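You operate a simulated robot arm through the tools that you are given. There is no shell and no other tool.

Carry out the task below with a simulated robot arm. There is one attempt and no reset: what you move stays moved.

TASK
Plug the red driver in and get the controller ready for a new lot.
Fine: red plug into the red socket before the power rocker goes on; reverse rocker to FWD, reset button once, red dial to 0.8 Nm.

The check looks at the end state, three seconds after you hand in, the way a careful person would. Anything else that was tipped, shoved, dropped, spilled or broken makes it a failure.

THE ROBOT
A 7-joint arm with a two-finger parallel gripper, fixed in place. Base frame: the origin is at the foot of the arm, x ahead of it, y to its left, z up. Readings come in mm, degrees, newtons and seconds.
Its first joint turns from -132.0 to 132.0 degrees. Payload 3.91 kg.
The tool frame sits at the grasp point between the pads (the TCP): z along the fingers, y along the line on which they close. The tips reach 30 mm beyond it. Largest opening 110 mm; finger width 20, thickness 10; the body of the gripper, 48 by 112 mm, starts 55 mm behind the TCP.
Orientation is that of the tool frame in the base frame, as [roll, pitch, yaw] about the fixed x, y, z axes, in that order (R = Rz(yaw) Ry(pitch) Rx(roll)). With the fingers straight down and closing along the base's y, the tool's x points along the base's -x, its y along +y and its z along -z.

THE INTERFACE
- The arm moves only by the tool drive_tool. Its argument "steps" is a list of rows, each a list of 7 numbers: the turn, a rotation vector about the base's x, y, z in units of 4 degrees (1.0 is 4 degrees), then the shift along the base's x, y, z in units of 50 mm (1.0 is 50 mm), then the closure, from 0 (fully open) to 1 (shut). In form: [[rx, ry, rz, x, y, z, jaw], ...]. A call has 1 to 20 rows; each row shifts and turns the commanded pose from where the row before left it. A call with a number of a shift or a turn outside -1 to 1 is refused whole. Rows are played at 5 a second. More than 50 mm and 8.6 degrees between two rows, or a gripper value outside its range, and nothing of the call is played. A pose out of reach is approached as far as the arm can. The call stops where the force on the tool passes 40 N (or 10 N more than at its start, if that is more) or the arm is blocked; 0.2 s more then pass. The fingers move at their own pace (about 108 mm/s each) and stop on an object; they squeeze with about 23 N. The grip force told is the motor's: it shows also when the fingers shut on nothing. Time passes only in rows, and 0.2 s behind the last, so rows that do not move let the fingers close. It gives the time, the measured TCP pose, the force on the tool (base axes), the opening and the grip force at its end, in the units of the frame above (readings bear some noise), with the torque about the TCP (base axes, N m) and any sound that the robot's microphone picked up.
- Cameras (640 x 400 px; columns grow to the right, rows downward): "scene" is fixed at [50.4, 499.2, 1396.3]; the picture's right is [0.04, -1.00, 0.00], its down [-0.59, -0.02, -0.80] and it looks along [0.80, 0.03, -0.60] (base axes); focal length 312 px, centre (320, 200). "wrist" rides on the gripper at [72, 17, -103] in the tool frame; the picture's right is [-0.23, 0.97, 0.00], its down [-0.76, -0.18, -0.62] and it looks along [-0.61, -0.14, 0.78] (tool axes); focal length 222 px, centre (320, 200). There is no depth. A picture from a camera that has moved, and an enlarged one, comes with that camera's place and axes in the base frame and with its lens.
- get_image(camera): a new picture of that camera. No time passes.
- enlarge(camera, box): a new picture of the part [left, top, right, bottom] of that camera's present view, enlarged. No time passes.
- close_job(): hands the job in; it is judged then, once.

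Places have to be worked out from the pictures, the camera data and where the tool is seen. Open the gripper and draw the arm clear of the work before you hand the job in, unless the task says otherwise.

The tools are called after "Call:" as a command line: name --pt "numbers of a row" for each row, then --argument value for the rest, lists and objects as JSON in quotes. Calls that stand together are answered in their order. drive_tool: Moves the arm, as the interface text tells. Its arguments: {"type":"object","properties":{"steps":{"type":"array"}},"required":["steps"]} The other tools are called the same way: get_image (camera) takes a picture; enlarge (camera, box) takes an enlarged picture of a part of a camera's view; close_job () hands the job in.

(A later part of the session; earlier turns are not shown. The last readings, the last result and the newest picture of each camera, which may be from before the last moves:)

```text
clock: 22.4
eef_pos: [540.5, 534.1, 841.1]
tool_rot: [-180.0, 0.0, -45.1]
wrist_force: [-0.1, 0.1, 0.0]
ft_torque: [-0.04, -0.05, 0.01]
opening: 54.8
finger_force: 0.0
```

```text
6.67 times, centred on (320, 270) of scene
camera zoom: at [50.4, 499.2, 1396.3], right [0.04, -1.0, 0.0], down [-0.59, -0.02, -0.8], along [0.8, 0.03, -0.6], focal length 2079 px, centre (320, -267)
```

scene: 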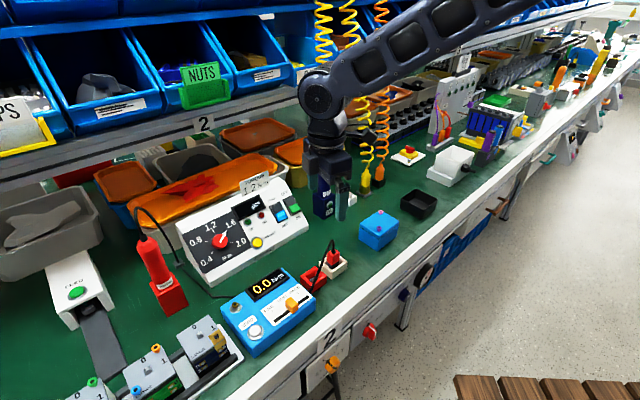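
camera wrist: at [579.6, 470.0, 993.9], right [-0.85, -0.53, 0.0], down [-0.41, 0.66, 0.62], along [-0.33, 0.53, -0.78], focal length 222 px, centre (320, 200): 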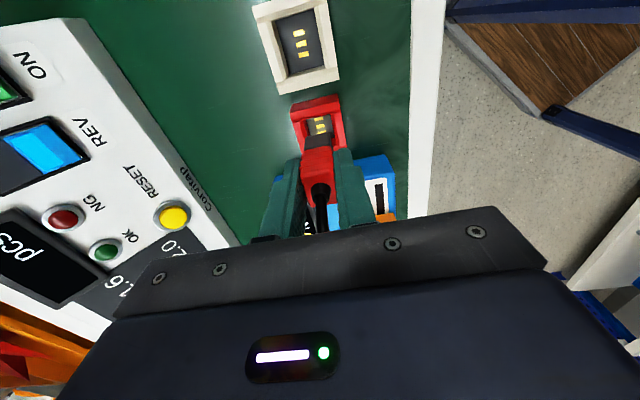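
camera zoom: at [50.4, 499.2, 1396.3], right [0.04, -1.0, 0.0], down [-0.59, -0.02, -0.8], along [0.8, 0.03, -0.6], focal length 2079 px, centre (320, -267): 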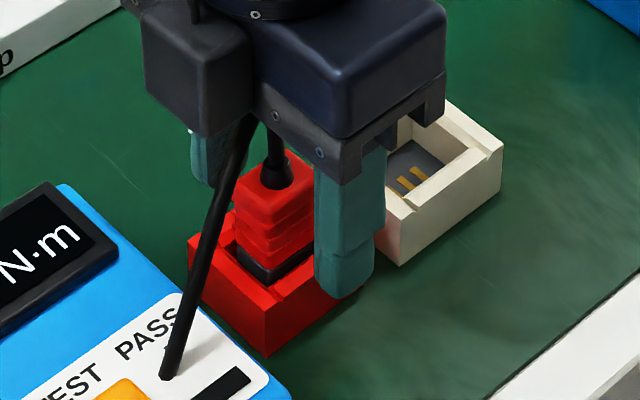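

The plug stays seated upright in the red socket. I rise straight up with the jaws half open and look at the whole area, including where the cable lies near the tester.

Call:
drive_tool --pt "0 0 0 0 0 0.1 0.5" --pt "0 0 0 0 0 0.3 0.5" --pt "0 0 0 0 0 0.6 0.5" --pt "0 0 0 0 0 0.8 0.5" --pt "0 0 0 0 0 0.8 0.5" --pt "0 0 0 0 0 0.6 0.5" --pt "0 0 0 0 0 0 0.5"

Call:
get_image --camera "scene"

Call:
enlarge --camera "scene" --box '[220, 220, 360, 340]'

Call:
get_image --camera "wrist"

```text
clock: 24.0
eef_pos: [539.9, 534.0, 1000.6]
tool_rot: [180.0, 0.0, -45.1]
wrist_force: [0.7, 0.5, 0.3]
ft_torque: [0.02, -0.01, -0.01]
opening: 55.0
finger_force: 0.1
```

```text
taken
```

scene: 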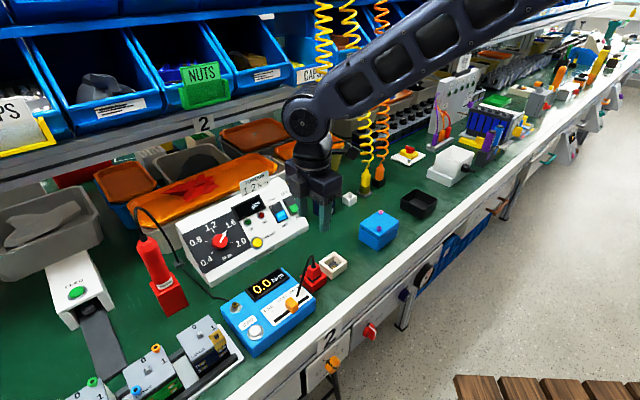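

```text
3.33 times, centred on (290, 280) of scene
camera zoom: at [50.4, 499.2, 1396.3], right [0.04, -1.0, 0.0], down [-0.59, -0.02, -0.8], along [0.8, 0.03, -0.6], focal length 1040 px, centre (420, -67)
```

zoom: 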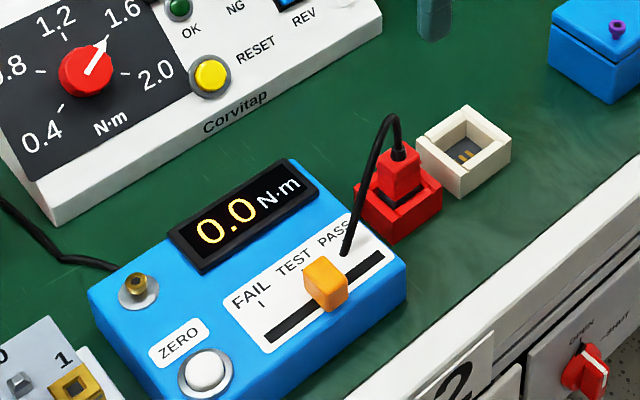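

```text
taken
camera wrist: at [578.6, 470.0, 1104.0], right [-0.85, -0.53, 0.0], down [-0.41, 0.66, 0.62], along [-0.33, 0.53, -0.78], focal length 222 px, centre (320, 200)
```

wrist: 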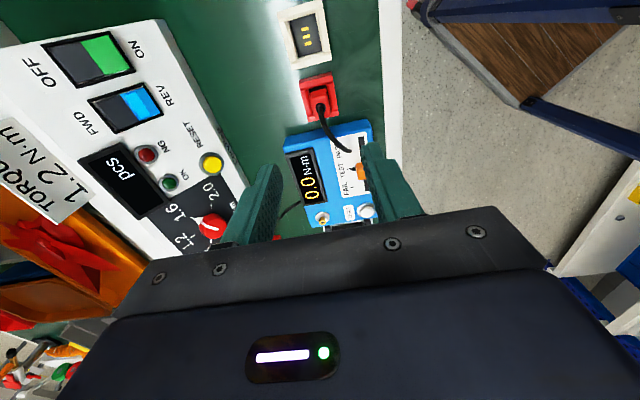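

The plug sits in the red socket; the cable arc moved with it and nothing else changed. Now I measure the controller: I enlarge its part of the current wrist view.

Call:
enlarge --camera "wrist" --box '[0, 0, 280, 250]'

Call:
enlarge --camera "scene" --box '[170, 160, 320, 290]'

```text
1.60 times, centred on (140, 125) of wrist
camera zoom: at [578.6, 470.0, 1104.0], right [-0.85, -0.53, 0.0], down [-0.41, 0.66, 0.62], along [-0.33, 0.53, -0.78], focal length 355 px, centre (608, 320)
```

zoom: 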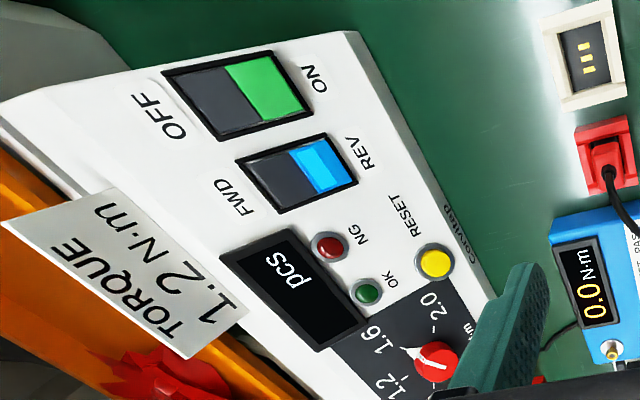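

```text
3.08 times, centred on (245, 225) of scene
camera zoom: at [50.4, 499.2, 1396.3], right [0.04, -1.0, 0.0], down [-0.59, -0.02, -0.8], along [0.8, 0.03, -0.6], focal length 960 px, centre (551, 123)
```

zoom: 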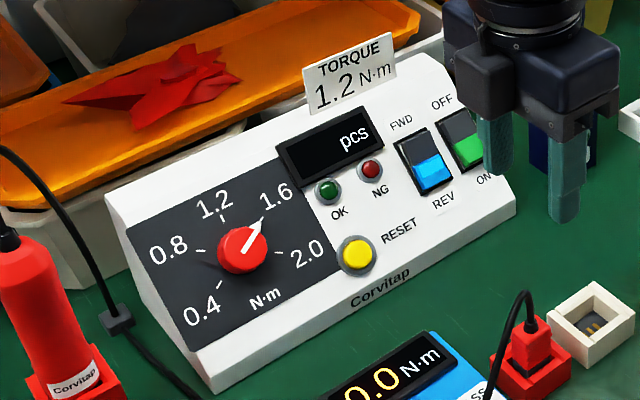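

The plug is in. From several views the face slopes about 45° toward the robot (bench axis at -45°): power rocker centre ≈ (747, 606, 857), reverse rocker ≈ (720, 641, 851), RESET ≈ (626, 686, 820). I close the jaws, tilt the tool 45° to point into the face and go to a 120 mm standoff in front of the power rocker's ON half.

Call:
drive_tool --pt "0.663 -0.663 0 0.21 -0.017 -0.078 0.7" --pt "0.663 -0.663 0 0.21 -0.017 -0.078 0.9" --pt "0.663 -0.663 0 0.21 -0.017 -0.078 1" --pt "0.663 -0.663 0 0.21 -0.017 -0.078 1" --pt "0.663 -0.663 0 0.21 -0.017 -0.078 1" --pt "0.663 -0.663 0 0.21 -0.017 -0.078 1" --pt "0.663 -0.663 0 0.21 -0.017 -0.078 1" --pt "0.663 -0.663 0 0.21 -0.017 -0.078 1" --pt "0.663 -0.663 0 0.21 -0.017 -0.078 1" --pt "0.663 -0.663 0 0.21 -0.017 -0.078 1" --pt "0.663 -0.663 0 0.21 -0.017 -0.078 1" --pt "0.663 -0.663 0 0.21 -0.017 -0.078 1" --pt "0 0 0 0 0 0 1"

Call:
get_image --camera "wrist"

Call:
get_image --camera "scene"

```text
clock: 26.8
eef_pos: [664.3, 524.2, 954.3]
tool_rot: [-134.9, 0.0, -45.1]
wrist_force: [0.2, -0.4, 0.1]
ft_torque: [0.03, 0.02, 0.04]
opening: 0.3
finger_force: 23.2
```

```text
taken
camera wrist: at [656.1, 411.4, 1015.5], right [-0.65, -0.33, -0.69], down [-0.76, 0.31, 0.57], along [0.03, 0.89, -0.45], focal length 222 px, centre (320, 200)
```

wrist: 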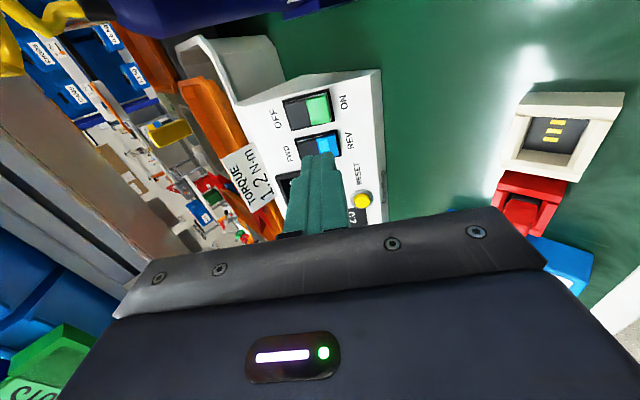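

```text
taken
```

scene: 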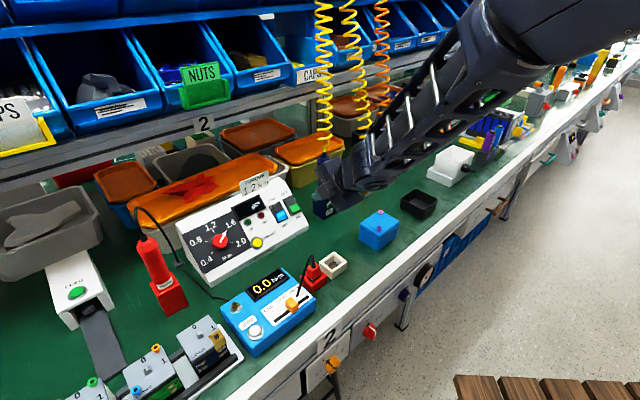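

The tool points into the face with the fingers shut. The blue hanging driver is at the top of this view, so I enlarge there to judge the clearance before moving in, and look at the rockers.

Call:
enlarge --camera "wrist" --box '[0, 0, 320, 120]'

Call:
enlarge --camera "wrist" --box '[230, 60, 400, 240]'

Call:
enlarge --camera "scene" --box '[270, 120, 430, 240]'

```text
2.00 times, centred on (160, 60) of wrist
camera zoom: at [656.1, 411.4, 1015.5], right [-0.65, -0.33, -0.69], down [-0.76, 0.31, 0.57], along [0.03, 0.89, -0.45], focal length 444 px, centre (640, 480)
```

zoom: 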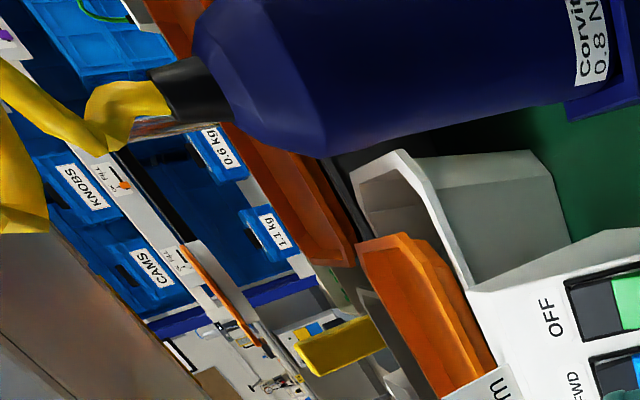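

```text
2.22 times, centred on (315, 150) of wrist
camera zoom: at [656.1, 411.4, 1015.5], right [-0.65, -0.33, -0.69], down [-0.76, 0.31, 0.57], along [0.03, 0.89, -0.45], focal length 494 px, centre (331, 311)
```

zoom: 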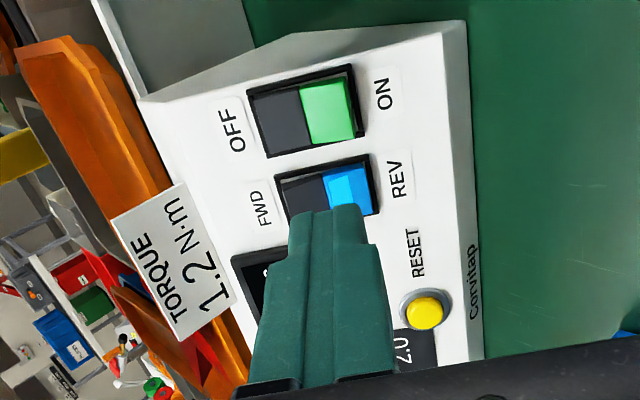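

```text
3.33 times, centred on (350, 180) of scene
camera zoom: at [50.4, 499.2, 1396.3], right [0.04, -1.0, 0.0], down [-0.59, -0.02, -0.8], along [0.8, 0.03, -0.6], focal length 1040 px, centre (220, 267)
```

zoom: 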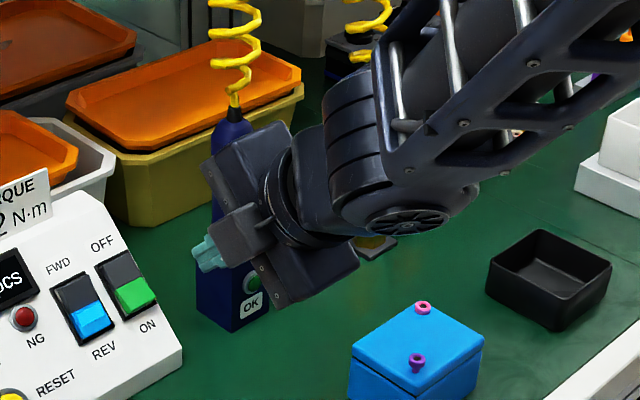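

OFF/ON labels triangulate to a face slope of 44.7° and the ON half's centre to (741, 600, 847), which lies exactly on the tool axis; the blue driver is at about (806, 515), 80+ mm clear. I advance 111 mm along the tool axis, stopping about 10 mm before contact.

Call:
drive_tool --pt "0 0 0 0.278 0.278 -0.393 1" --pt "0 0 0 0.278 0.278 -0.393 1" --pt "0 0 0 0.278 0.278 -0.393 1" --pt "0 0 0 0.278 0.278 -0.393 1" --pt "0 0 0 0 0 0 1"

Call:
get_image --camera "wrist"

Call:
enlarge --camera "wrist" --box '[230, 60, 410, 240]'

Call:
enlarge --camera "scene" --box '[240, 140, 380, 250]'

```text
clock: 28.0
eef_pos: [719.9, 579.3, 876.3]
tool_rot: [-135.0, 0.0, -45.0]
wrist_force: [-0.1, 0.5, 0.2]
ft_torque: [-0.01, -0.01, 0.01]
opening: 0.0
finger_force: 23.0
```

```text
taken
camera wrist: at [711.5, 467.6, 936.3], right [-0.65, -0.33, -0.69], down [-0.76, 0.32, 0.57], along [0.03, 0.89, -0.45], focal length 222 px, centre (320, 200)
```

wrist: 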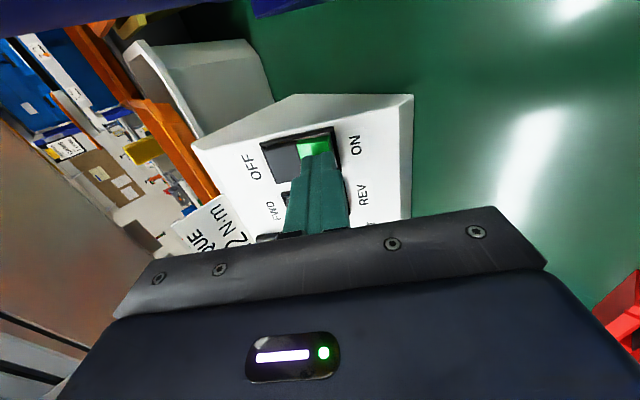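

```text
2.22 times, centred on (320, 150) of wrist
camera zoom: at [711.5, 467.6, 936.3], right [-0.65, -0.33, -0.69], down [-0.76, 0.32, 0.57], along [0.03, 0.89, -0.45], focal length 494 px, centre (320, 311)
```

zoom: 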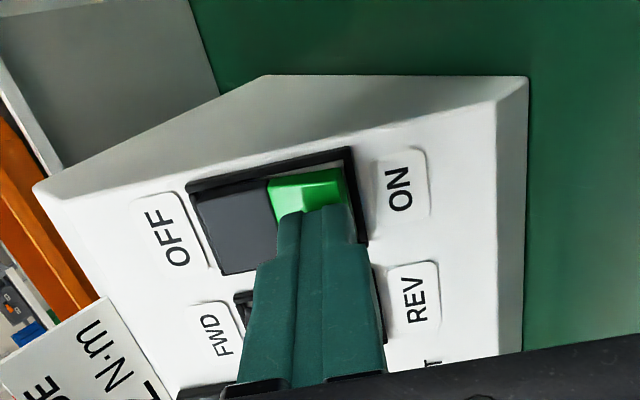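

```text
3.64 times, centred on (310, 195) of scene
camera zoom: at [50.4, 499.2, 1396.3], right [0.04, -1.0, 0.0], down [-0.59, -0.02, -0.8], along [0.8, 0.03, -0.6], focal length 1134 px, centre (356, 218)
```

zoom: 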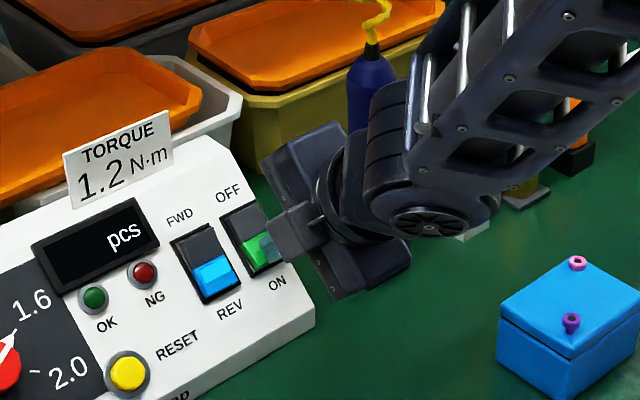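

The tip is aligned over the green ON half, which is clearly the raised one. I advance slowly in 2 mm then 1 mm rows, watching force and sound.

Call:
drive_tool --pt "0 0 0 0.02 0.02 -0.0283 1" --pt "0 0 0 0.02 0.02 -0.0283 1" --pt "0 0 0 0.02 0.02 -0.0283 1" --pt "0 0 0 0.02 0.02 -0.0283 1" --pt "0 0 0 0.01 0.01 -0.0141 1" --pt "0 0 0 0.01 0.01 -0.0141 1" --pt "0 0 0 0 0 0 1"

Call:
enlarge --camera "wrist" --box '[230, 60, 410, 240]'

```text
clock: 29.1
eef_pos: [724.8, 581.9, 871.9]
tool_rot: [-135.0, 0.0, -45.1]
wrist_force: [-18.9, -16.7, 15.1]
ft_torque: [0.07, -0.01, 0.02]
opening: 0.0
finger_force: 23.0
heard: click
stopped in row 5: the force on the tool passed its limit at 43 N (the readings are from after the stop); the commanded pose is now the measured one
```

```text
2.22 times, centred on (320, 150) of wrist
camera zoom: at [715.2, 469.8, 931.9], right [-0.65, -0.33, -0.69], down [-0.76, 0.32, 0.57], along [0.03, 0.89, -0.45], focal length 494 px, centre (320, 311)
```

zoom: 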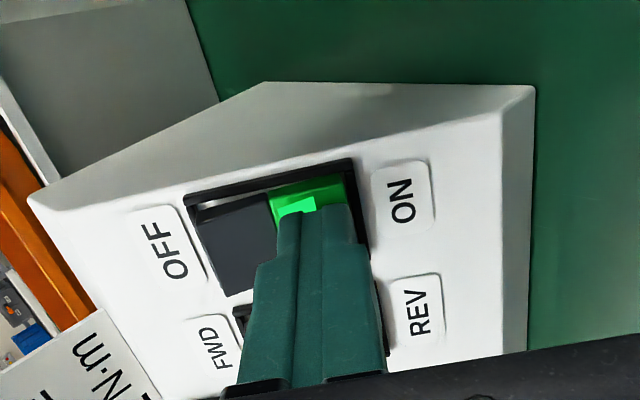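

A click was heard, the ON half is now sunk and lit. I back off along the tool axis and check the display and that the controller has not shifted.

Call:
drive_tool --pt "0 0 0 -0.1 -0.1 0.1414 1" --pt "0 0 0 -0.2 -0.2 0.2828 1" --pt "0 0 0 -0.2 -0.2 0.2828 1" --pt "0 0 0 0 0 0 1"

Call:
enlarge --camera "wrist" --box '[230, 60, 410, 240]'

Call:
enlarge --camera "scene" --box '[170, 160, 320, 290]'

```text
clock: 30.1
eef_pos: [700.5, 557.5, 906.1]
tool_rot: [-135.1, 0.1, -45.1]
wrist_force: [0.3, 0.4, -0.5]
ft_torque: [-0.01, -0.02, -0.01]
opening: 0.1
finger_force: 22.6
```

```text
2.22 times, centred on (320, 150) of wrist
camera zoom: at [691.1, 445.8, 966.0], right [-0.65, -0.33, -0.69], down [-0.76, 0.32, 0.57], along [0.03, 0.89, -0.45], focal length 494 px, centre (320, 311)
```

zoom: 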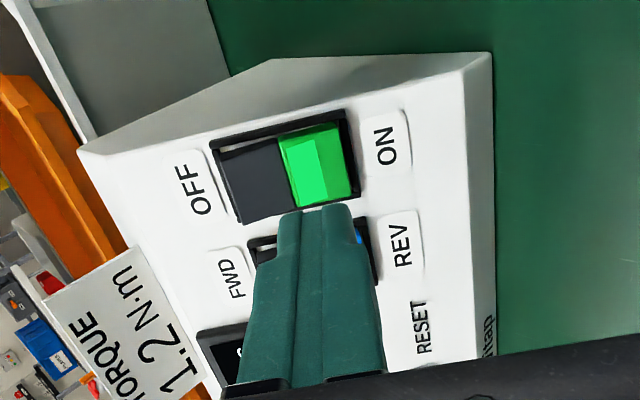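

```text
3.08 times, centred on (245, 225) of scene
camera zoom: at [50.4, 499.2, 1396.3], right [0.04, -1.0, 0.0], down [-0.59, -0.02, -0.8], along [0.8, 0.03, -0.6], focal length 960 px, centre (551, 123)
```

zoom: 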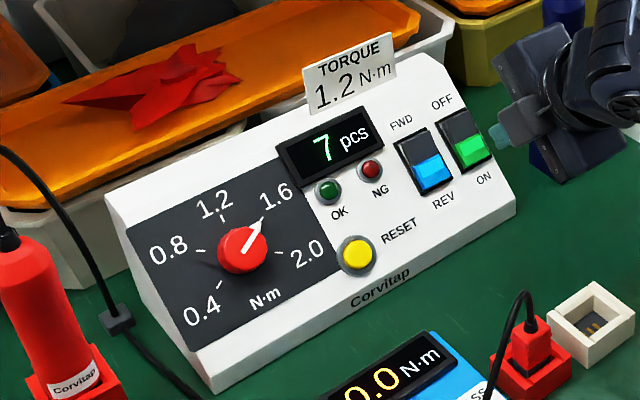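

The display shows "7 pcs": power is on, and the controller has not moved. Next the reverse rocker: its raised FWD half is at about (720.5, 644.5, 863.7). I move to a standoff in front of it and then to about 12 mm from it.

Call:
drive_tool --pt "0 0 0 -0.143 0.526 0.06 1" --pt "0 0 0 -0.143 0.526 0.06 1" --pt "0 0 0 0.14 0.14 -0.198 1" --pt "0 0 0 0.14 0.14 -0.198 1" --pt "0 0 0 0 0 0 1"

Call:
enlarge --camera "wrist" --box '[230, 60, 410, 240]'

Call:
enlarge --camera "scene" --box '[220, 140, 340, 250]'

```text
clock: 31.3
eef_pos: [700.9, 624.5, 890.6]
tool_rot: [-135.2, 0.0, -45.0]
wrist_force: [-0.4, 0.5, -0.7]
ft_torque: [0.01, 0.01, 0.02]
opening: 0.2
finger_force: 22.7
```

```text
2.22 times, centred on (320, 150) of wrist
camera zoom: at [691.1, 512.2, 952.3], right [-0.65, -0.33, -0.69], down [-0.76, 0.32, 0.57], along [0.03, 0.89, -0.45], focal length 494 px, centre (320, 311)
```

zoom: 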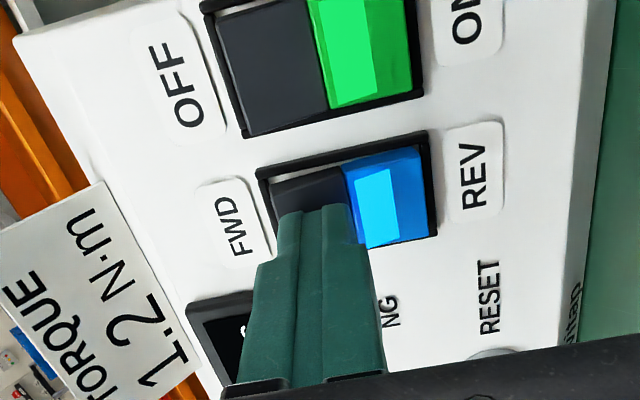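

```text
3.64 times, centred on (280, 195) of scene
camera zoom: at [50.4, 499.2, 1396.3], right [0.04, -1.0, 0.0], down [-0.59, -0.02, -0.8], along [0.8, 0.03, -0.6], focal length 1134 px, centre (466, 218)
```

zoom: 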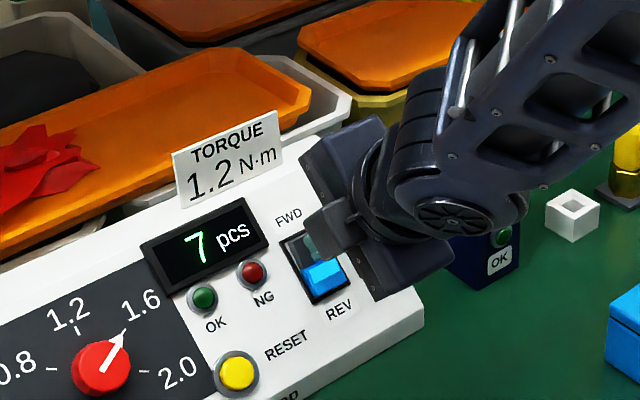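

The tip lies over the dark FWD half; I nudge 1.5 mm up-slope and advance in half-millimetre rows until the click.

Call:
drive_tool --pt "0 0 0 0.015 0.015 0.021 1" --pt "0 0 0 0.005 0.005 -0.0071 1" --pt "0 0 0 0.005 0.005 -0.0071 1" --pt "0 0 0 0.005 0.005 -0.0071 1" --pt "0 0 0 0.005 0.005 -0.0071 1" --pt "0 0 0 0.005 0.005 -0.0071 1" --pt "0 0 0 0.005 0.005 -0.0071 1" --pt "0 0 0 0.005 0.005 -0.0071 1" --pt "0 0 0 0.005 0.005 -0.0071 1"

Call:
enlarge --camera "wrist" --box '[230, 60, 410, 240]'

```text
clock: 33.3
eef_pos: [703.8, 625.7, 889.3]
tool_rot: [-135.1, 0.0, -45.1]
wrist_force: [0.4, 0.2, 1.7]
ft_torque: [0.03, -0.01, 0.04]
opening: 0.3
finger_force: 23.1
```

```text
2.22 times, centred on (320, 150) of wrist
camera zoom: at [693.2, 514.3, 950.2], right [-0.65, -0.33, -0.69], down [-0.76, 0.32, 0.57], along [0.03, 0.89, -0.45], focal length 494 px, centre (320, 311)
```

zoom: 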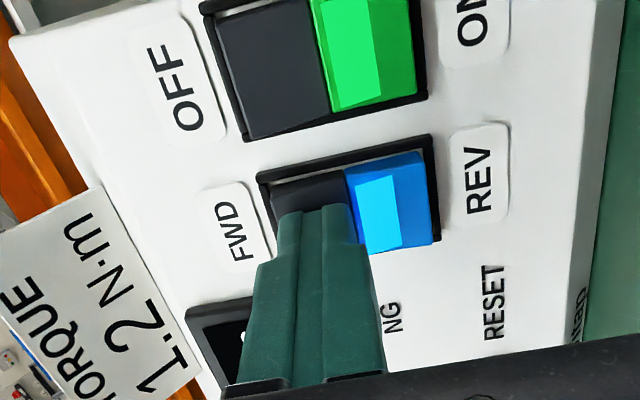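

No firm contact yet. I continue in half-millimetre rows.

Call:
drive_tool --pt "0 0 0 0.005 0.005 -0.0071 1" --pt "0 0 0 0.005 0.005 -0.0071 1" --pt "0 0 0 0.005 0.005 -0.0071 1" --pt "0 0 0 0.005 0.005 -0.0071 1" --pt "0 0 0 0.005 0.005 -0.0071 1" --pt "0 0 0 0.005 0.005 -0.0071 1" --pt "0 0 0 0.005 0.005 -0.0071 1" --pt "0 0 0 0.005 0.005 -0.0071 1"

Call:
enlarge --camera "wrist" --box '[230, 60, 410, 240]'

```text
clock: 34.9
eef_pos: [702.3, 627.0, 888.9]
tool_rot: [-135.0, 0.0, -45.1]
wrist_force: [-15.6, -18.8, 15.8]
ft_torque: [-0.34, 0.27, 0.02]
opening: 0.0
finger_force: 22.9
heard: click
stopped in row 7: the force on the tool passed its limit at 42 N (the readings are from after the stop); the commanded pose is now the measured one
```

```text
2.22 times, centred on (320, 150) of wrist
camera zoom: at [693.7, 515.0, 949.3], right [-0.65, -0.33, -0.69], down [-0.76, 0.32, 0.57], along [0.03, 0.89, -0.45], focal length 494 px, centre (320, 311)
```

zoom: 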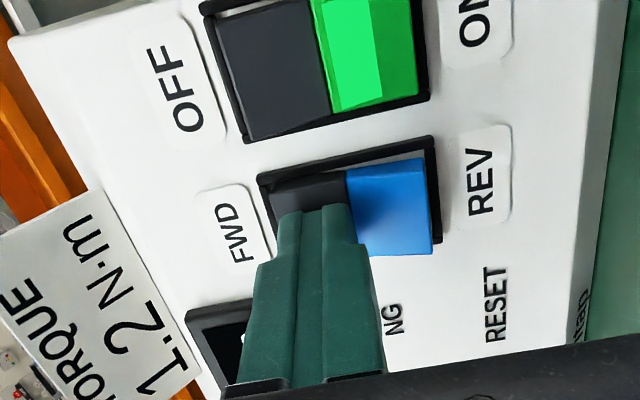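

Click heard; the blue REV half is now raised and unlit, FWD is in. I back off, reduce the tilt to 33° (to keep the gripper clear of the tester) and go to a standoff over the RESET button at about (626, 686, 822).

Call:
drive_tool --pt "0 0 0 -0.1 -0.1 0.1414 1" --pt "0 0 0 -0.2 -0.2 0.2828 1" --pt "0 0 0 -0.2 -0.2 0.2828 1" --pt "-0.707 0.707 0 -0.438 0.236 -0.2 1" --pt "-0.707 0.707 0 -0.438 0.236 -0.2 1" --pt "-0.707 0.707 0 -0.438 0.236 -0.2 1" --pt "0 0 0 -0.438 0.236 -0.2 1" --pt "0 0 0 0 0 0 1"

Call:
get_image --camera "wrist"

Call:
enlarge --camera "scene" --box '[170, 140, 350, 290]'

```text
clock: 36.7
eef_pos: [589.9, 651.0, 882.3]
tool_rot: [-147.1, -0.1, -45.1]
wrist_force: [0.6, -0.4, -0.1]
ft_torque: [-0.05, -0.01, 0.0]
opening: 0.1
finger_force: 23.3
```

```text
taken
camera wrist: at [591.7, 548.7, 958.9], right [-0.74, -0.42, -0.53], down [-0.67, 0.41, 0.62], along [-0.04, 0.81, -0.58], focal length 222 px, centre (320, 200)
```

wrist: 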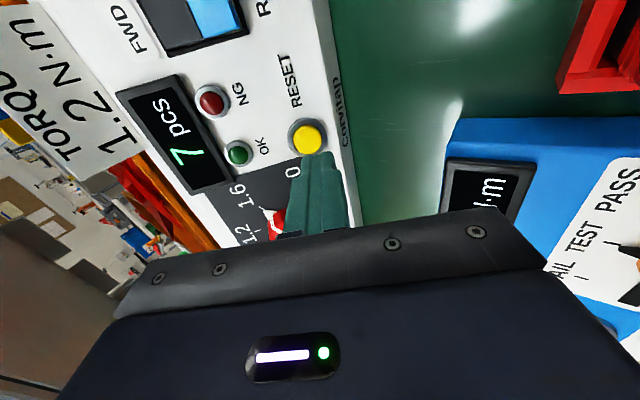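

```text
2.67 times, centred on (260, 215) of scene
camera zoom: at [50.4, 499.2, 1396.3], right [0.04, -1.0, 0.0], down [-0.59, -0.02, -0.8], along [0.8, 0.03, -0.6], focal length 832 px, centre (480, 160)
```

zoom: 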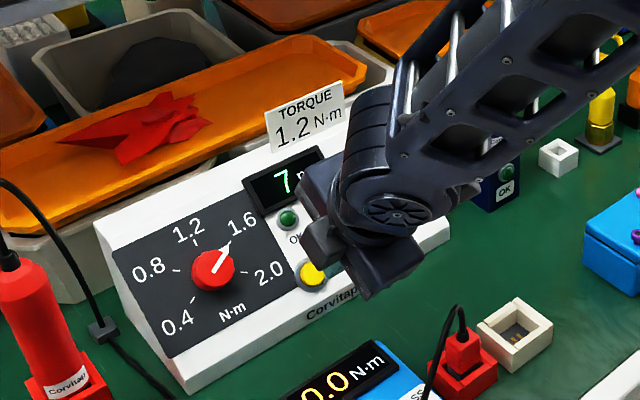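

The RESET button ray agrees with (627, 686, 822) and the gripper is well clear of the tester. I move to about 8 mm from the button.

Call:
drive_tool --pt "0 0 0 0.125 0.119 -0.22 1" --pt "0 0 0 0.125 0.119 -0.22 1" --pt "0 0 0 0.125 0.119 -0.22 1" --pt "0 0 0 0 0 0 1"

Call:
enlarge --camera "wrist" --box '[230, 70, 410, 240]'

Call:
enlarge --camera "scene" --box '[210, 190, 310, 290]'

```text
clock: 37.7
eef_pos: [610.0, 669.0, 850.2]
tool_rot: [-147.0, 0.1, -45.1]
wrist_force: [0.0, -0.2, 0.9]
ft_torque: [0.0, 0.0, 0.02]
opening: 0.1
finger_force: 23.1
```

```text
2.35 times, centred on (320, 155) of wrist
camera zoom: at [610.7, 566.7, 926.6], right [-0.74, -0.42, -0.53], down [-0.67, 0.41, 0.62], along [-0.04, 0.81, -0.58], focal length 523 px, centre (320, 306)
```

zoom: 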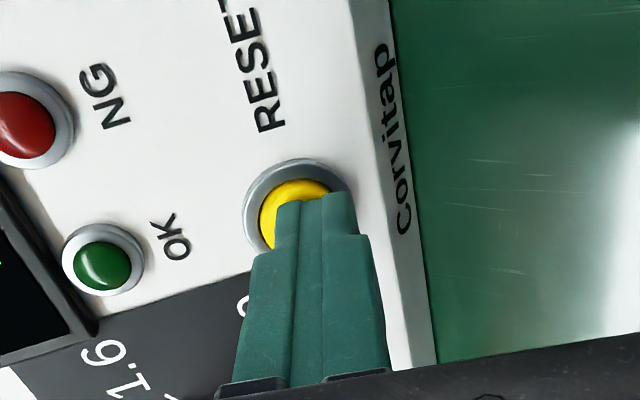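

```text
4.00 times, centred on (260, 240) of scene
camera zoom: at [50.4, 499.2, 1396.3], right [0.04, -1.0, 0.0], down [-0.59, -0.02, -0.8], along [0.8, 0.03, -0.6], focal length 1248 px, centre (560, 40)
```

zoom: 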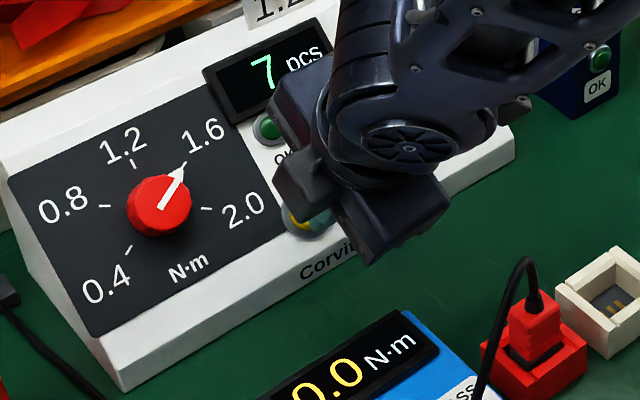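

The tip is over the button with its leading edge near the button's centre. I advance along the face normal in small rows until the click, once.

Call:
drive_tool --pt "0 0 0 0.01 0.01 -0.0141 1" --pt "0 0 0 0.01 0.01 -0.0141 1" --pt "0 0 0 0.01 0.01 -0.0141 1" --pt "0 0 0 0.01 0.01 -0.0141 1" --pt "0 0 0 0.005 0.005 -0.0071 1" --pt "0 0 0 0.005 0.005 -0.0071 1" --pt "0 0 0 0.005 0.005 -0.0071 1" --pt "0 0 0 0.005 0.005 -0.0071 1"

Call:
enlarge --camera "wrist" --box '[230, 70, 410, 240]'

Call:
enlarge --camera "scene" --box '[210, 190, 310, 290]'

```text
clock: 39.5
eef_pos: [612.9, 670.6, 845.5]
tool_rot: [-147.0, 0.0, -45.1]
wrist_force: [-4.6, -5.4, 7.4]
ft_torque: [0.04, 0.0, -0.01]
opening: 0.0
finger_force: 23.0
heard: click
```

```text
2.35 times, centred on (320, 155) of wrist
camera zoom: at [613.2, 568.8, 922.7], right [-0.74, -0.42, -0.53], down [-0.67, 0.41, 0.62], along [-0.04, 0.81, -0.58], focal length 523 px, centre (320, 306)
```

zoom: 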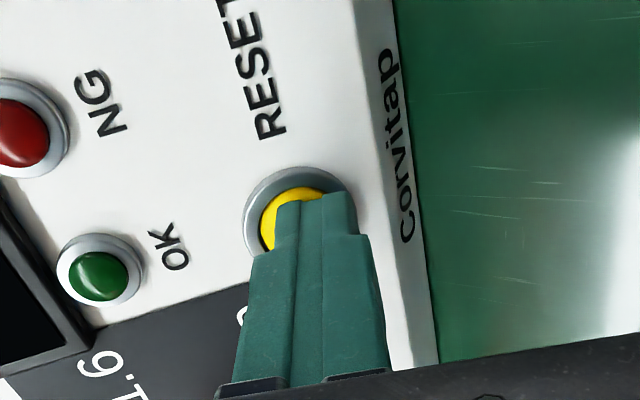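

```text
4.00 times, centred on (260, 240) of scene
camera zoom: at [50.4, 499.2, 1396.3], right [0.04, -1.0, 0.0], down [-0.59, -0.02, -0.8], along [0.8, 0.03, -0.6], focal length 1248 px, centre (560, 40)
```

zoom: 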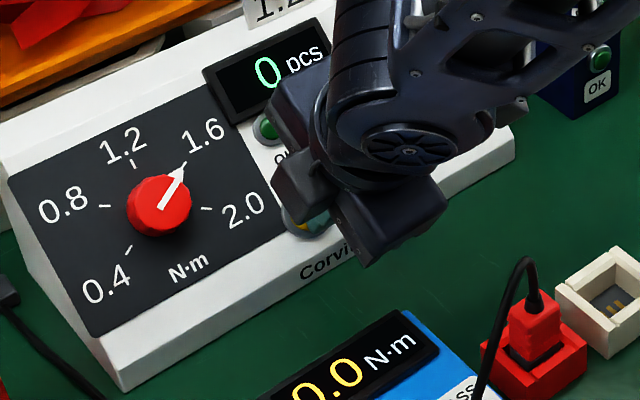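

The display reads "0 pcs" after one click. I retreat along the normal, return to the 45° tilt and go to a standoff in front of the dial (axis foot about (593, 769, 855) on the face).

Call:
drive_tool --pt "0 0 0 -0.1 -0.1 0.1414 1" --pt "0 0 0 -0.2 -0.2 0.2828 1" --pt "0 0 0 -0.2 -0.2 0.2828 1" --pt "0.707 -0.707 0 -0.261 0.328 0.271 1" --pt "0.707 -0.707 0 -0.261 0.328 0.271 1" --pt "0.707 -0.707 0 -0.261 0.328 0.271 1" --pt "0 0 0 -0.261 0.328 0.271 1" --pt "0 0 0 0 0 0 1"

Call:
get_image --camera "wrist"

Call:
enlarge --camera "scene" --box '[170, 160, 320, 290]'

```text
clock: 41.3
eef_pos: [534.4, 711.0, 935.4]
tool_rot: [-135.0, -0.1, -45.1]
wrist_force: [-0.3, 0.8, 0.1]
ft_torque: [0.03, 0.0, 0.03]
opening: 0.0
finger_force: 22.7
```

```text
taken
camera wrist: at [525.2, 598.8, 996.0], right [-0.65, -0.33, -0.69], down [-0.76, 0.32, 0.57], along [0.03, 0.89, -0.45], focal length 222 px, centre (320, 200)
```

wrist: 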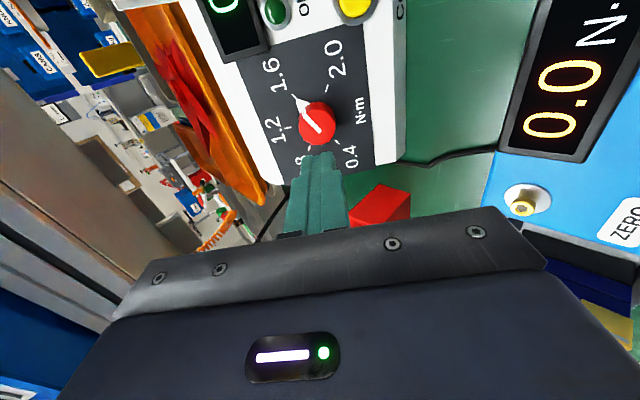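

```text
3.08 times, centred on (245, 225) of scene
camera zoom: at [50.4, 499.2, 1396.3], right [0.04, -1.0, 0.0], down [-0.59, -0.02, -0.8], along [0.8, 0.03, -0.6], focal length 960 px, centre (551, 123)
```

zoom: 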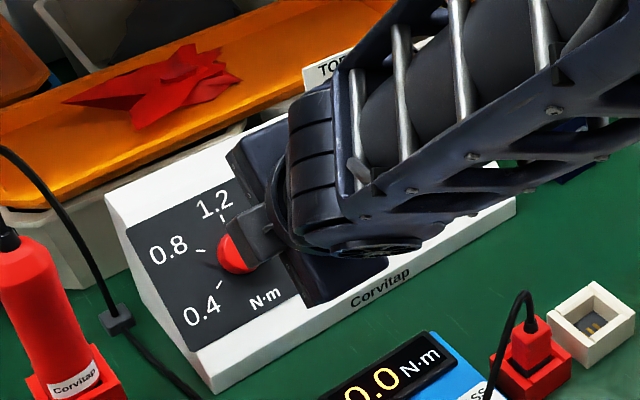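

I enlarge the dial in this view to measure its centre, radius and pointer angle.

Call:
enlarge --camera "wrist" --box '[240, 30, 400, 190]'

```text
2.50 times, centred on (320, 110) of wrist
camera zoom: at [525.2, 598.8, 996.0], right [-0.65, -0.33, -0.69], down [-0.76, 0.32, 0.57], along [0.03, 0.89, -0.45], focal length 555 px, centre (320, 425)
```

zoom: 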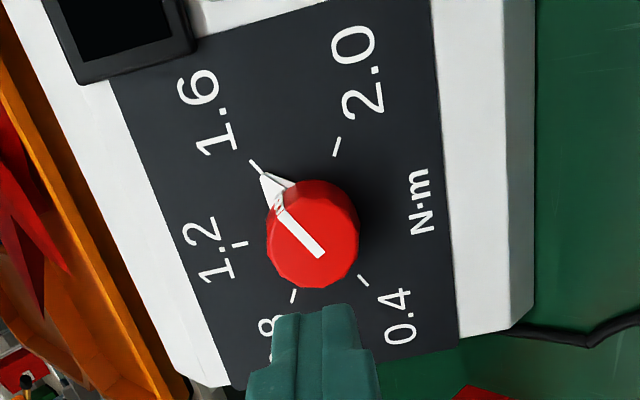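

The dial's axis foot averages (594, 768.6, 855.4), the knob about 34 mm wide and 22 mm tall, with pointer at 1.6 (30°) and 0.8 at 150°, so a +120° turn about the face normal. I pre-rotate the tool by -135° about the normal at this standoff so the turn stays within reach, in two calls.

Call:
drive_tool --pt "0.469 0.469 -0.663 0 0 0 1" --pt "0.469 0.469 -0.663 0 0 0 1" --pt "0.469 0.469 -0.663 0 0 0 1" --pt "0.469 0.469 -0.663 0 0 0 1" --pt "0.469 0.469 -0.663 0 0 0 1" --pt "0.469 0.469 -0.663 0 0 0 1" --pt "0.469 0.469 -0.663 0 0 0 1" --pt "0.469 0.469 -0.663 0 0 0 1" --pt "0.469 0.469 -0.663 0 0 0 1" --pt "0.469 0.469 -0.663 0 0 0 1" --pt "0.469 0.469 -0.663 0 0 0 1" --pt "0.469 0.469 -0.663 0 0 0 1" --pt "0.469 0.469 -0.663 0 0 0 1" --pt "0.469 0.469 -0.663 0 0 0 1" --pt "0.469 0.469 -0.663 0 0 0 1" --pt "0.469 0.469 -0.663 0 0 0 1" --pt "0.469 0.469 -0.663 0 0 0 1" --pt "0.469 0.469 -0.663 0 0 0 1" --pt "0.469 0.469 -0.663 0 0 0 1" --pt "0.469 0.469 -0.663 0 0 0 1"

Call:
get_image --camera "scene"

```text
clock: 45.5
eef_pos: [534.8, 711.0, 935.6]
tool_rot: [-165.7, 43.1, -114.5]
wrist_force: [-0.3, 0.3, 0.5]
ft_torque: [0.02, 0.01, -0.01]
opening: 0.0
finger_force: 23.2
```

```text
taken
```

scene: 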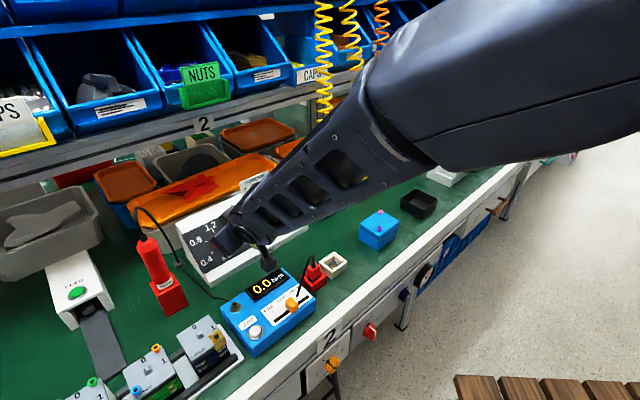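

The turn goes fine. I continue the remaining 60° and open the jaws to about 60 mm at the end.

Call:
drive_tool --pt "0.469 0.469 -0.663 0 0 0 1" --pt "0.469 0.469 -0.663 0 0 0 1" --pt "0.469 0.469 -0.663 0 0 0 1" --pt "0.469 0.469 -0.663 0 0 0 1" --pt "0.469 0.469 -0.663 0 0 0 1" --pt "0.469 0.469 -0.663 0 0 0 1" --pt "0.469 0.469 -0.663 0 0 0 1" --pt "0.469 0.469 -0.663 0 0 0 1" --pt "0.469 0.469 -0.663 0 0 0 1" --pt "0.469 0.469 -0.663 0 0 0 1" --pt "0.469 0.469 -0.663 0 0 0 1" --pt "0.469 0.469 -0.663 0 0 0 1" --pt "0.469 0.469 -0.663 0 0 0 0.8" --pt "0.469 0.469 -0.663 0 0 0 0.6" --pt "0.469 0.469 -0.663 0 0 0 0.45" --pt "0.469 0.469 -0.663 0 0 0 0.45" --pt "0 0 0 0 0 0 0.45"

Call:
get_image --camera "wrist"

Call:
get_image --camera "scene"

```text
clock: 49.1
eef_pos: [535.1, 711.5, 934.7]
tool_rot: [144.5, 29.9, 170.0]
wrist_force: [-0.5, 0.1, 0.0]
ft_torque: [-0.03, 0.01, -0.02]
opening: 60.3
finger_force: 0.0
```

```text
taken
camera wrist: at [419.1, 683.8, 980.0], right [0.05, 0.79, 0.6], down [0.36, -0.58, 0.73], along [0.93, 0.18, -0.32], focal length 222 px, centre (320, 200)
```

wrist: 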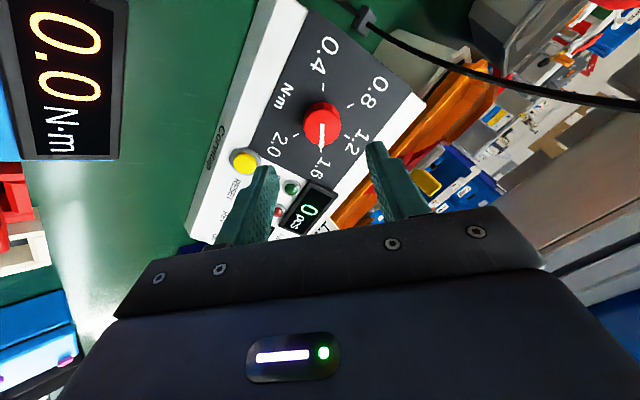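

```text
taken
```

scene: 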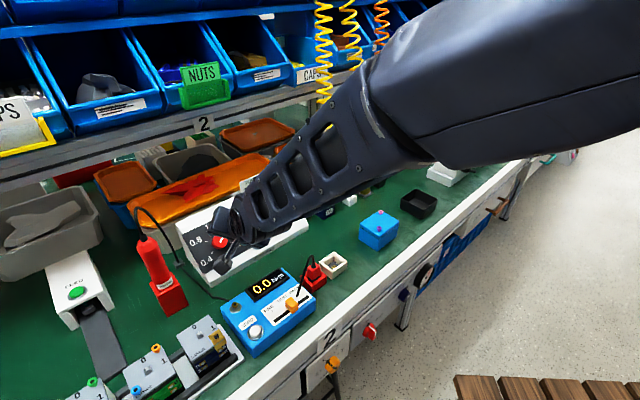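

The wrist view now shows the dial between the fingers; I enlarge to measure the knob axis again from this new angle.

Call:
enlarge --camera "wrist" --box '[240, 30, 400, 190]'

```text
2.50 times, centred on (320, 110) of wrist
camera zoom: at [419.1, 683.8, 980.0], right [0.05, 0.79, 0.6], down [0.36, -0.58, 0.73], along [0.93, 0.18, -0.32], focal length 555 px, centre (320, 425)
```

zoom: 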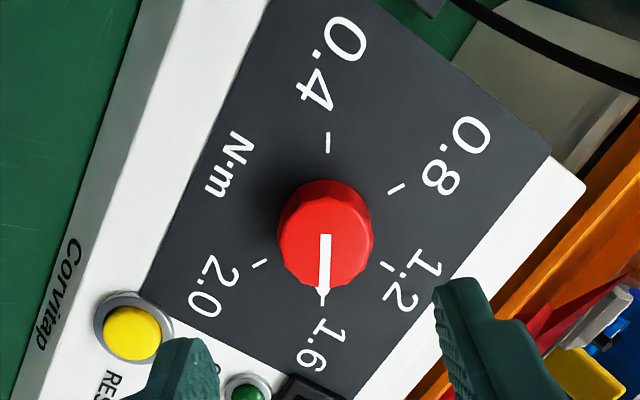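

The axis foot triangulates again within 2 mm of the tool axis (knob top about (581, 761, 867), height about 18 mm). I correct by (-0.7, +1.5, +0.6) mm while advancing 50 mm along the normal, then check the centring.

Call:
drive_tool --pt "0 0 0 0.162 0.176 -0.232 0.45" --pt "0 0 0 0.162 0.176 -0.232 0.45" --pt "0 0 0 0.162 0.176 -0.232 0.45" --pt "0 0 0 0 0 0 0.45"

Call:
enlarge --camera "wrist" --box '[220, 70, 420, 220]'

Call:
enlarge --camera "scene" --box '[150, 180, 290, 300]'

```text
clock: 50.1
eef_pos: [559.7, 738.3, 900.5]
tool_rot: [144.4, 29.9, 170.0]
wrist_force: [0.1, -0.5, -0.4]
ft_torque: [0.0, 0.03, -0.01]
opening: 60.6
finger_force: 0.1
```

```text
2.67 times, centred on (320, 145) of wrist
camera zoom: at [443.0, 710.3, 944.8], right [0.05, 0.8, 0.6], down [0.37, -0.58, 0.73], along [0.93, 0.18, -0.32], focal length 592 px, centre (320, 347)
```

zoom: 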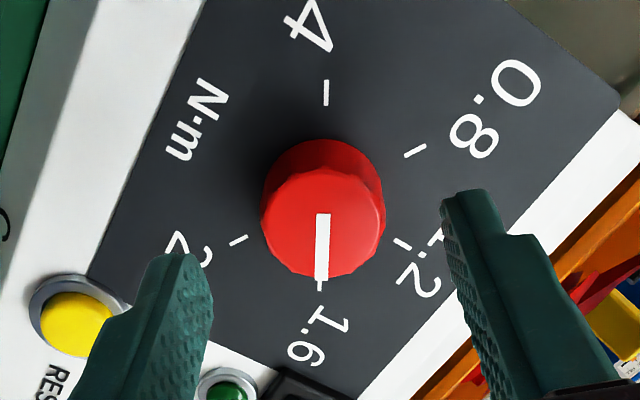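

```text
3.33 times, centred on (220, 240) of scene
camera zoom: at [50.4, 499.2, 1396.3], right [0.04, -1.0, 0.0], down [-0.59, -0.02, -0.8], along [0.8, 0.03, -0.6], focal length 1040 px, centre (653, 67)
```

zoom: 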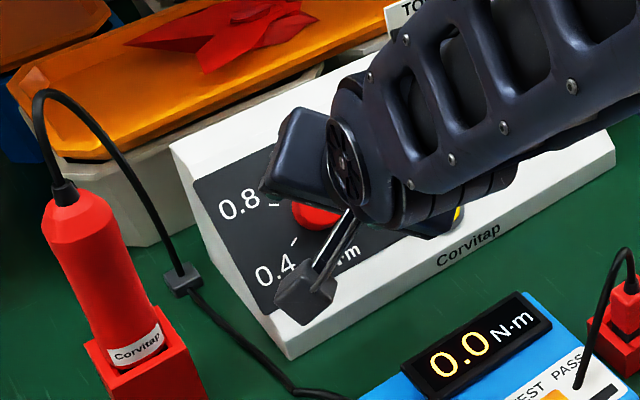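

The knob is centred within about 1.3 mm between the fingers; I correct that and advance 30 mm so the tips come to about 4 mm from the face.

Call:
drive_tool --pt "0 0 0 0.099 0.107 -0.137 0.45" --pt "0 0 0 0.099 0.107 -0.137 0.45" --pt "0 0 0 0.066 0.071 -0.091 0.45" --pt "0 0 0 0.033 0.036 -0.046 0.45" --pt "0 0 0 0 0 0 0.45"

Call:
enlarge --camera "wrist" --box '[220, 70, 420, 220]'

Call:
enlarge --camera "scene" --box '[170, 190, 290, 290]'

```text
clock: 51.3
eef_pos: [573.5, 753.2, 880.7]
tool_rot: [144.5, 30.0, 170.1]
wrist_force: [-0.6, 0.4, -0.5]
ft_torque: [0.02, -0.02, 0.02]
opening: 60.8
finger_force: 0.0
```

```text
2.67 times, centred on (320, 145) of wrist
camera zoom: at [458.2, 725.8, 924.5], right [0.05, 0.8, 0.6], down [0.36, -0.58, 0.73], along [0.93, 0.18, -0.32], focal length 592 px, centre (320, 347)
```

zoom: 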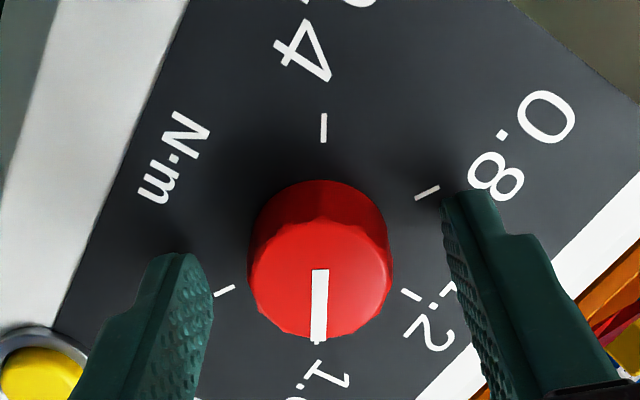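

```text
4.00 times, centred on (230, 240) of scene
camera zoom: at [50.4, 499.2, 1396.3], right [0.04, -1.0, 0.0], down [-0.59, -0.02, -0.8], along [0.8, 0.03, -0.6], focal length 1248 px, centre (680, 40)
```

zoom: 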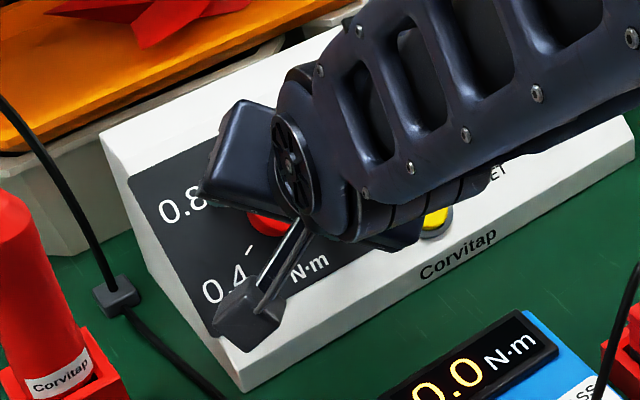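

The knob is centred (axis at (321, 272) versus 320, 273 expected). I advance 2 mm more and close on the knob.

Call:
drive_tool --pt "0 0 0 0.02 0.02 -0.0283 0.45" --pt "0 0 0 0 0 0 0.45" --pt "0 0 0 0 0 0 0.6" --pt "0 0 0 0 0 0 0.7" --pt "0 0 0 0 0 0 1" --pt "0 0 0 0 0 0 1" --pt "0 0 0 0 0 0 1"

Call:
enlarge --camera "wrist" --box '[220, 70, 420, 220]'

```text
clock: 52.9
eef_pos: [575.6, 753.7, 878.7]
tool_rot: [144.5, 29.9, 170.2]
wrist_force: [0.1, -5.4, -2.1]
ft_torque: [-0.11, -0.01, -0.11]
opening: 34.9
finger_force: 44.4
```

```text
2.67 times, centred on (320, 145) of wrist
camera zoom: at [459.3, 726.4, 923.1], right [0.05, 0.8, 0.6], down [0.37, -0.58, 0.73], along [0.93, 0.18, -0.32], focal length 592 px, centre (320, 347)
```

zoom: 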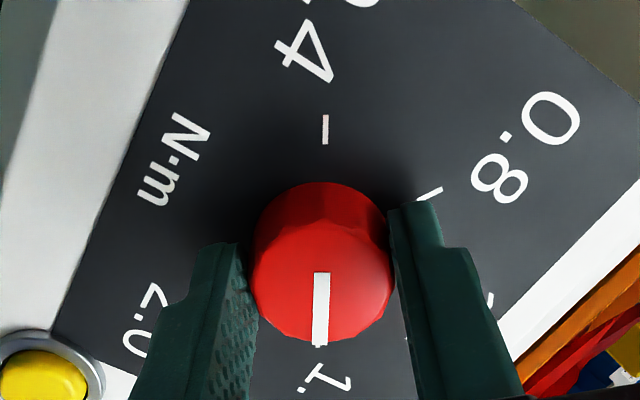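

The knob is held at 34.9 mm with only about 5 N side load. I relieve that by 0.4 mm and turn +32° about the face normal, then check that the pointer follows.

Call:
drive_tool --pt "0 0 0 0.0012 -0.0068 -0.004 1" --pt "-0.5 -0.5 0.7071 0 0 0 1" --pt "-0.5 -0.5 0.7071 0 0 0 1" --pt "-0.5 -0.5 0.7071 0 0 0 1" --pt "-0.5 -0.5 0.7071 0 0 0 1" --pt "-0.5 -0.5 0.7071 0 0 0 1" --pt "-0.5 -0.5 0.7071 0 0 0 1" --pt "-0.5 -0.5 0.7071 0 0 0 1" --pt "-0.5 -0.5 0.7071 0 0 0 1" --pt "0 0 0 0 0 0 1"

Call:
enlarge --camera "wrist" --box '[220, 70, 420, 220]'

Call:
enlarge --camera "scene" --box '[170, 190, 290, 290]'

```text
clock: 55.1
eef_pos: [575.8, 752.0, 877.8]
tool_rot: [167.0, 43.5, -153.3]
wrist_force: [-5.2, -26.6, 2.3]
ft_torque: [-0.61, 0.17, -0.38]
opening: 34.8
finger_force: 45.1
```

```text
2.67 times, centred on (320, 145) of wrist
camera zoom: at [467.4, 690.4, 903.5], right [-0.41, 0.85, 0.32], down [0.29, -0.21, 0.94], along [0.86, 0.48, -0.16], focal length 592 px, centre (320, 347)
```

zoom: 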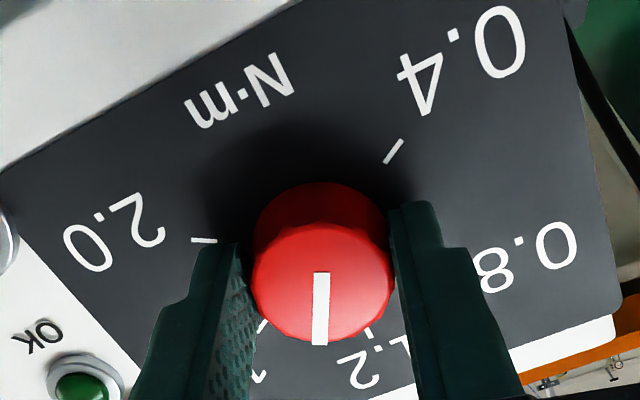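

```text
4.00 times, centred on (230, 240) of scene
camera zoom: at [50.4, 499.2, 1396.3], right [0.04, -1.0, 0.0], down [-0.59, -0.02, -0.8], along [0.8, 0.03, -0.6], focal length 1248 px, centre (680, 40)
```

zoom: 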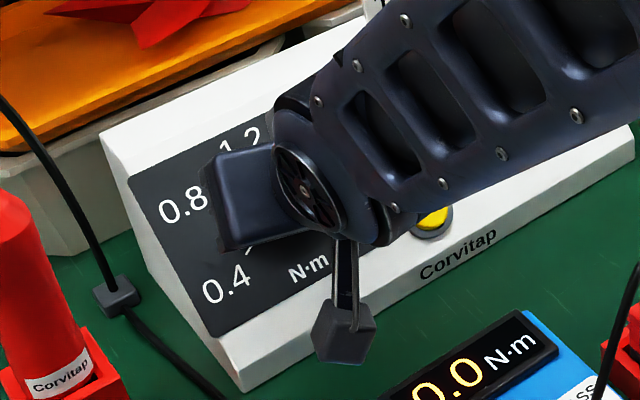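

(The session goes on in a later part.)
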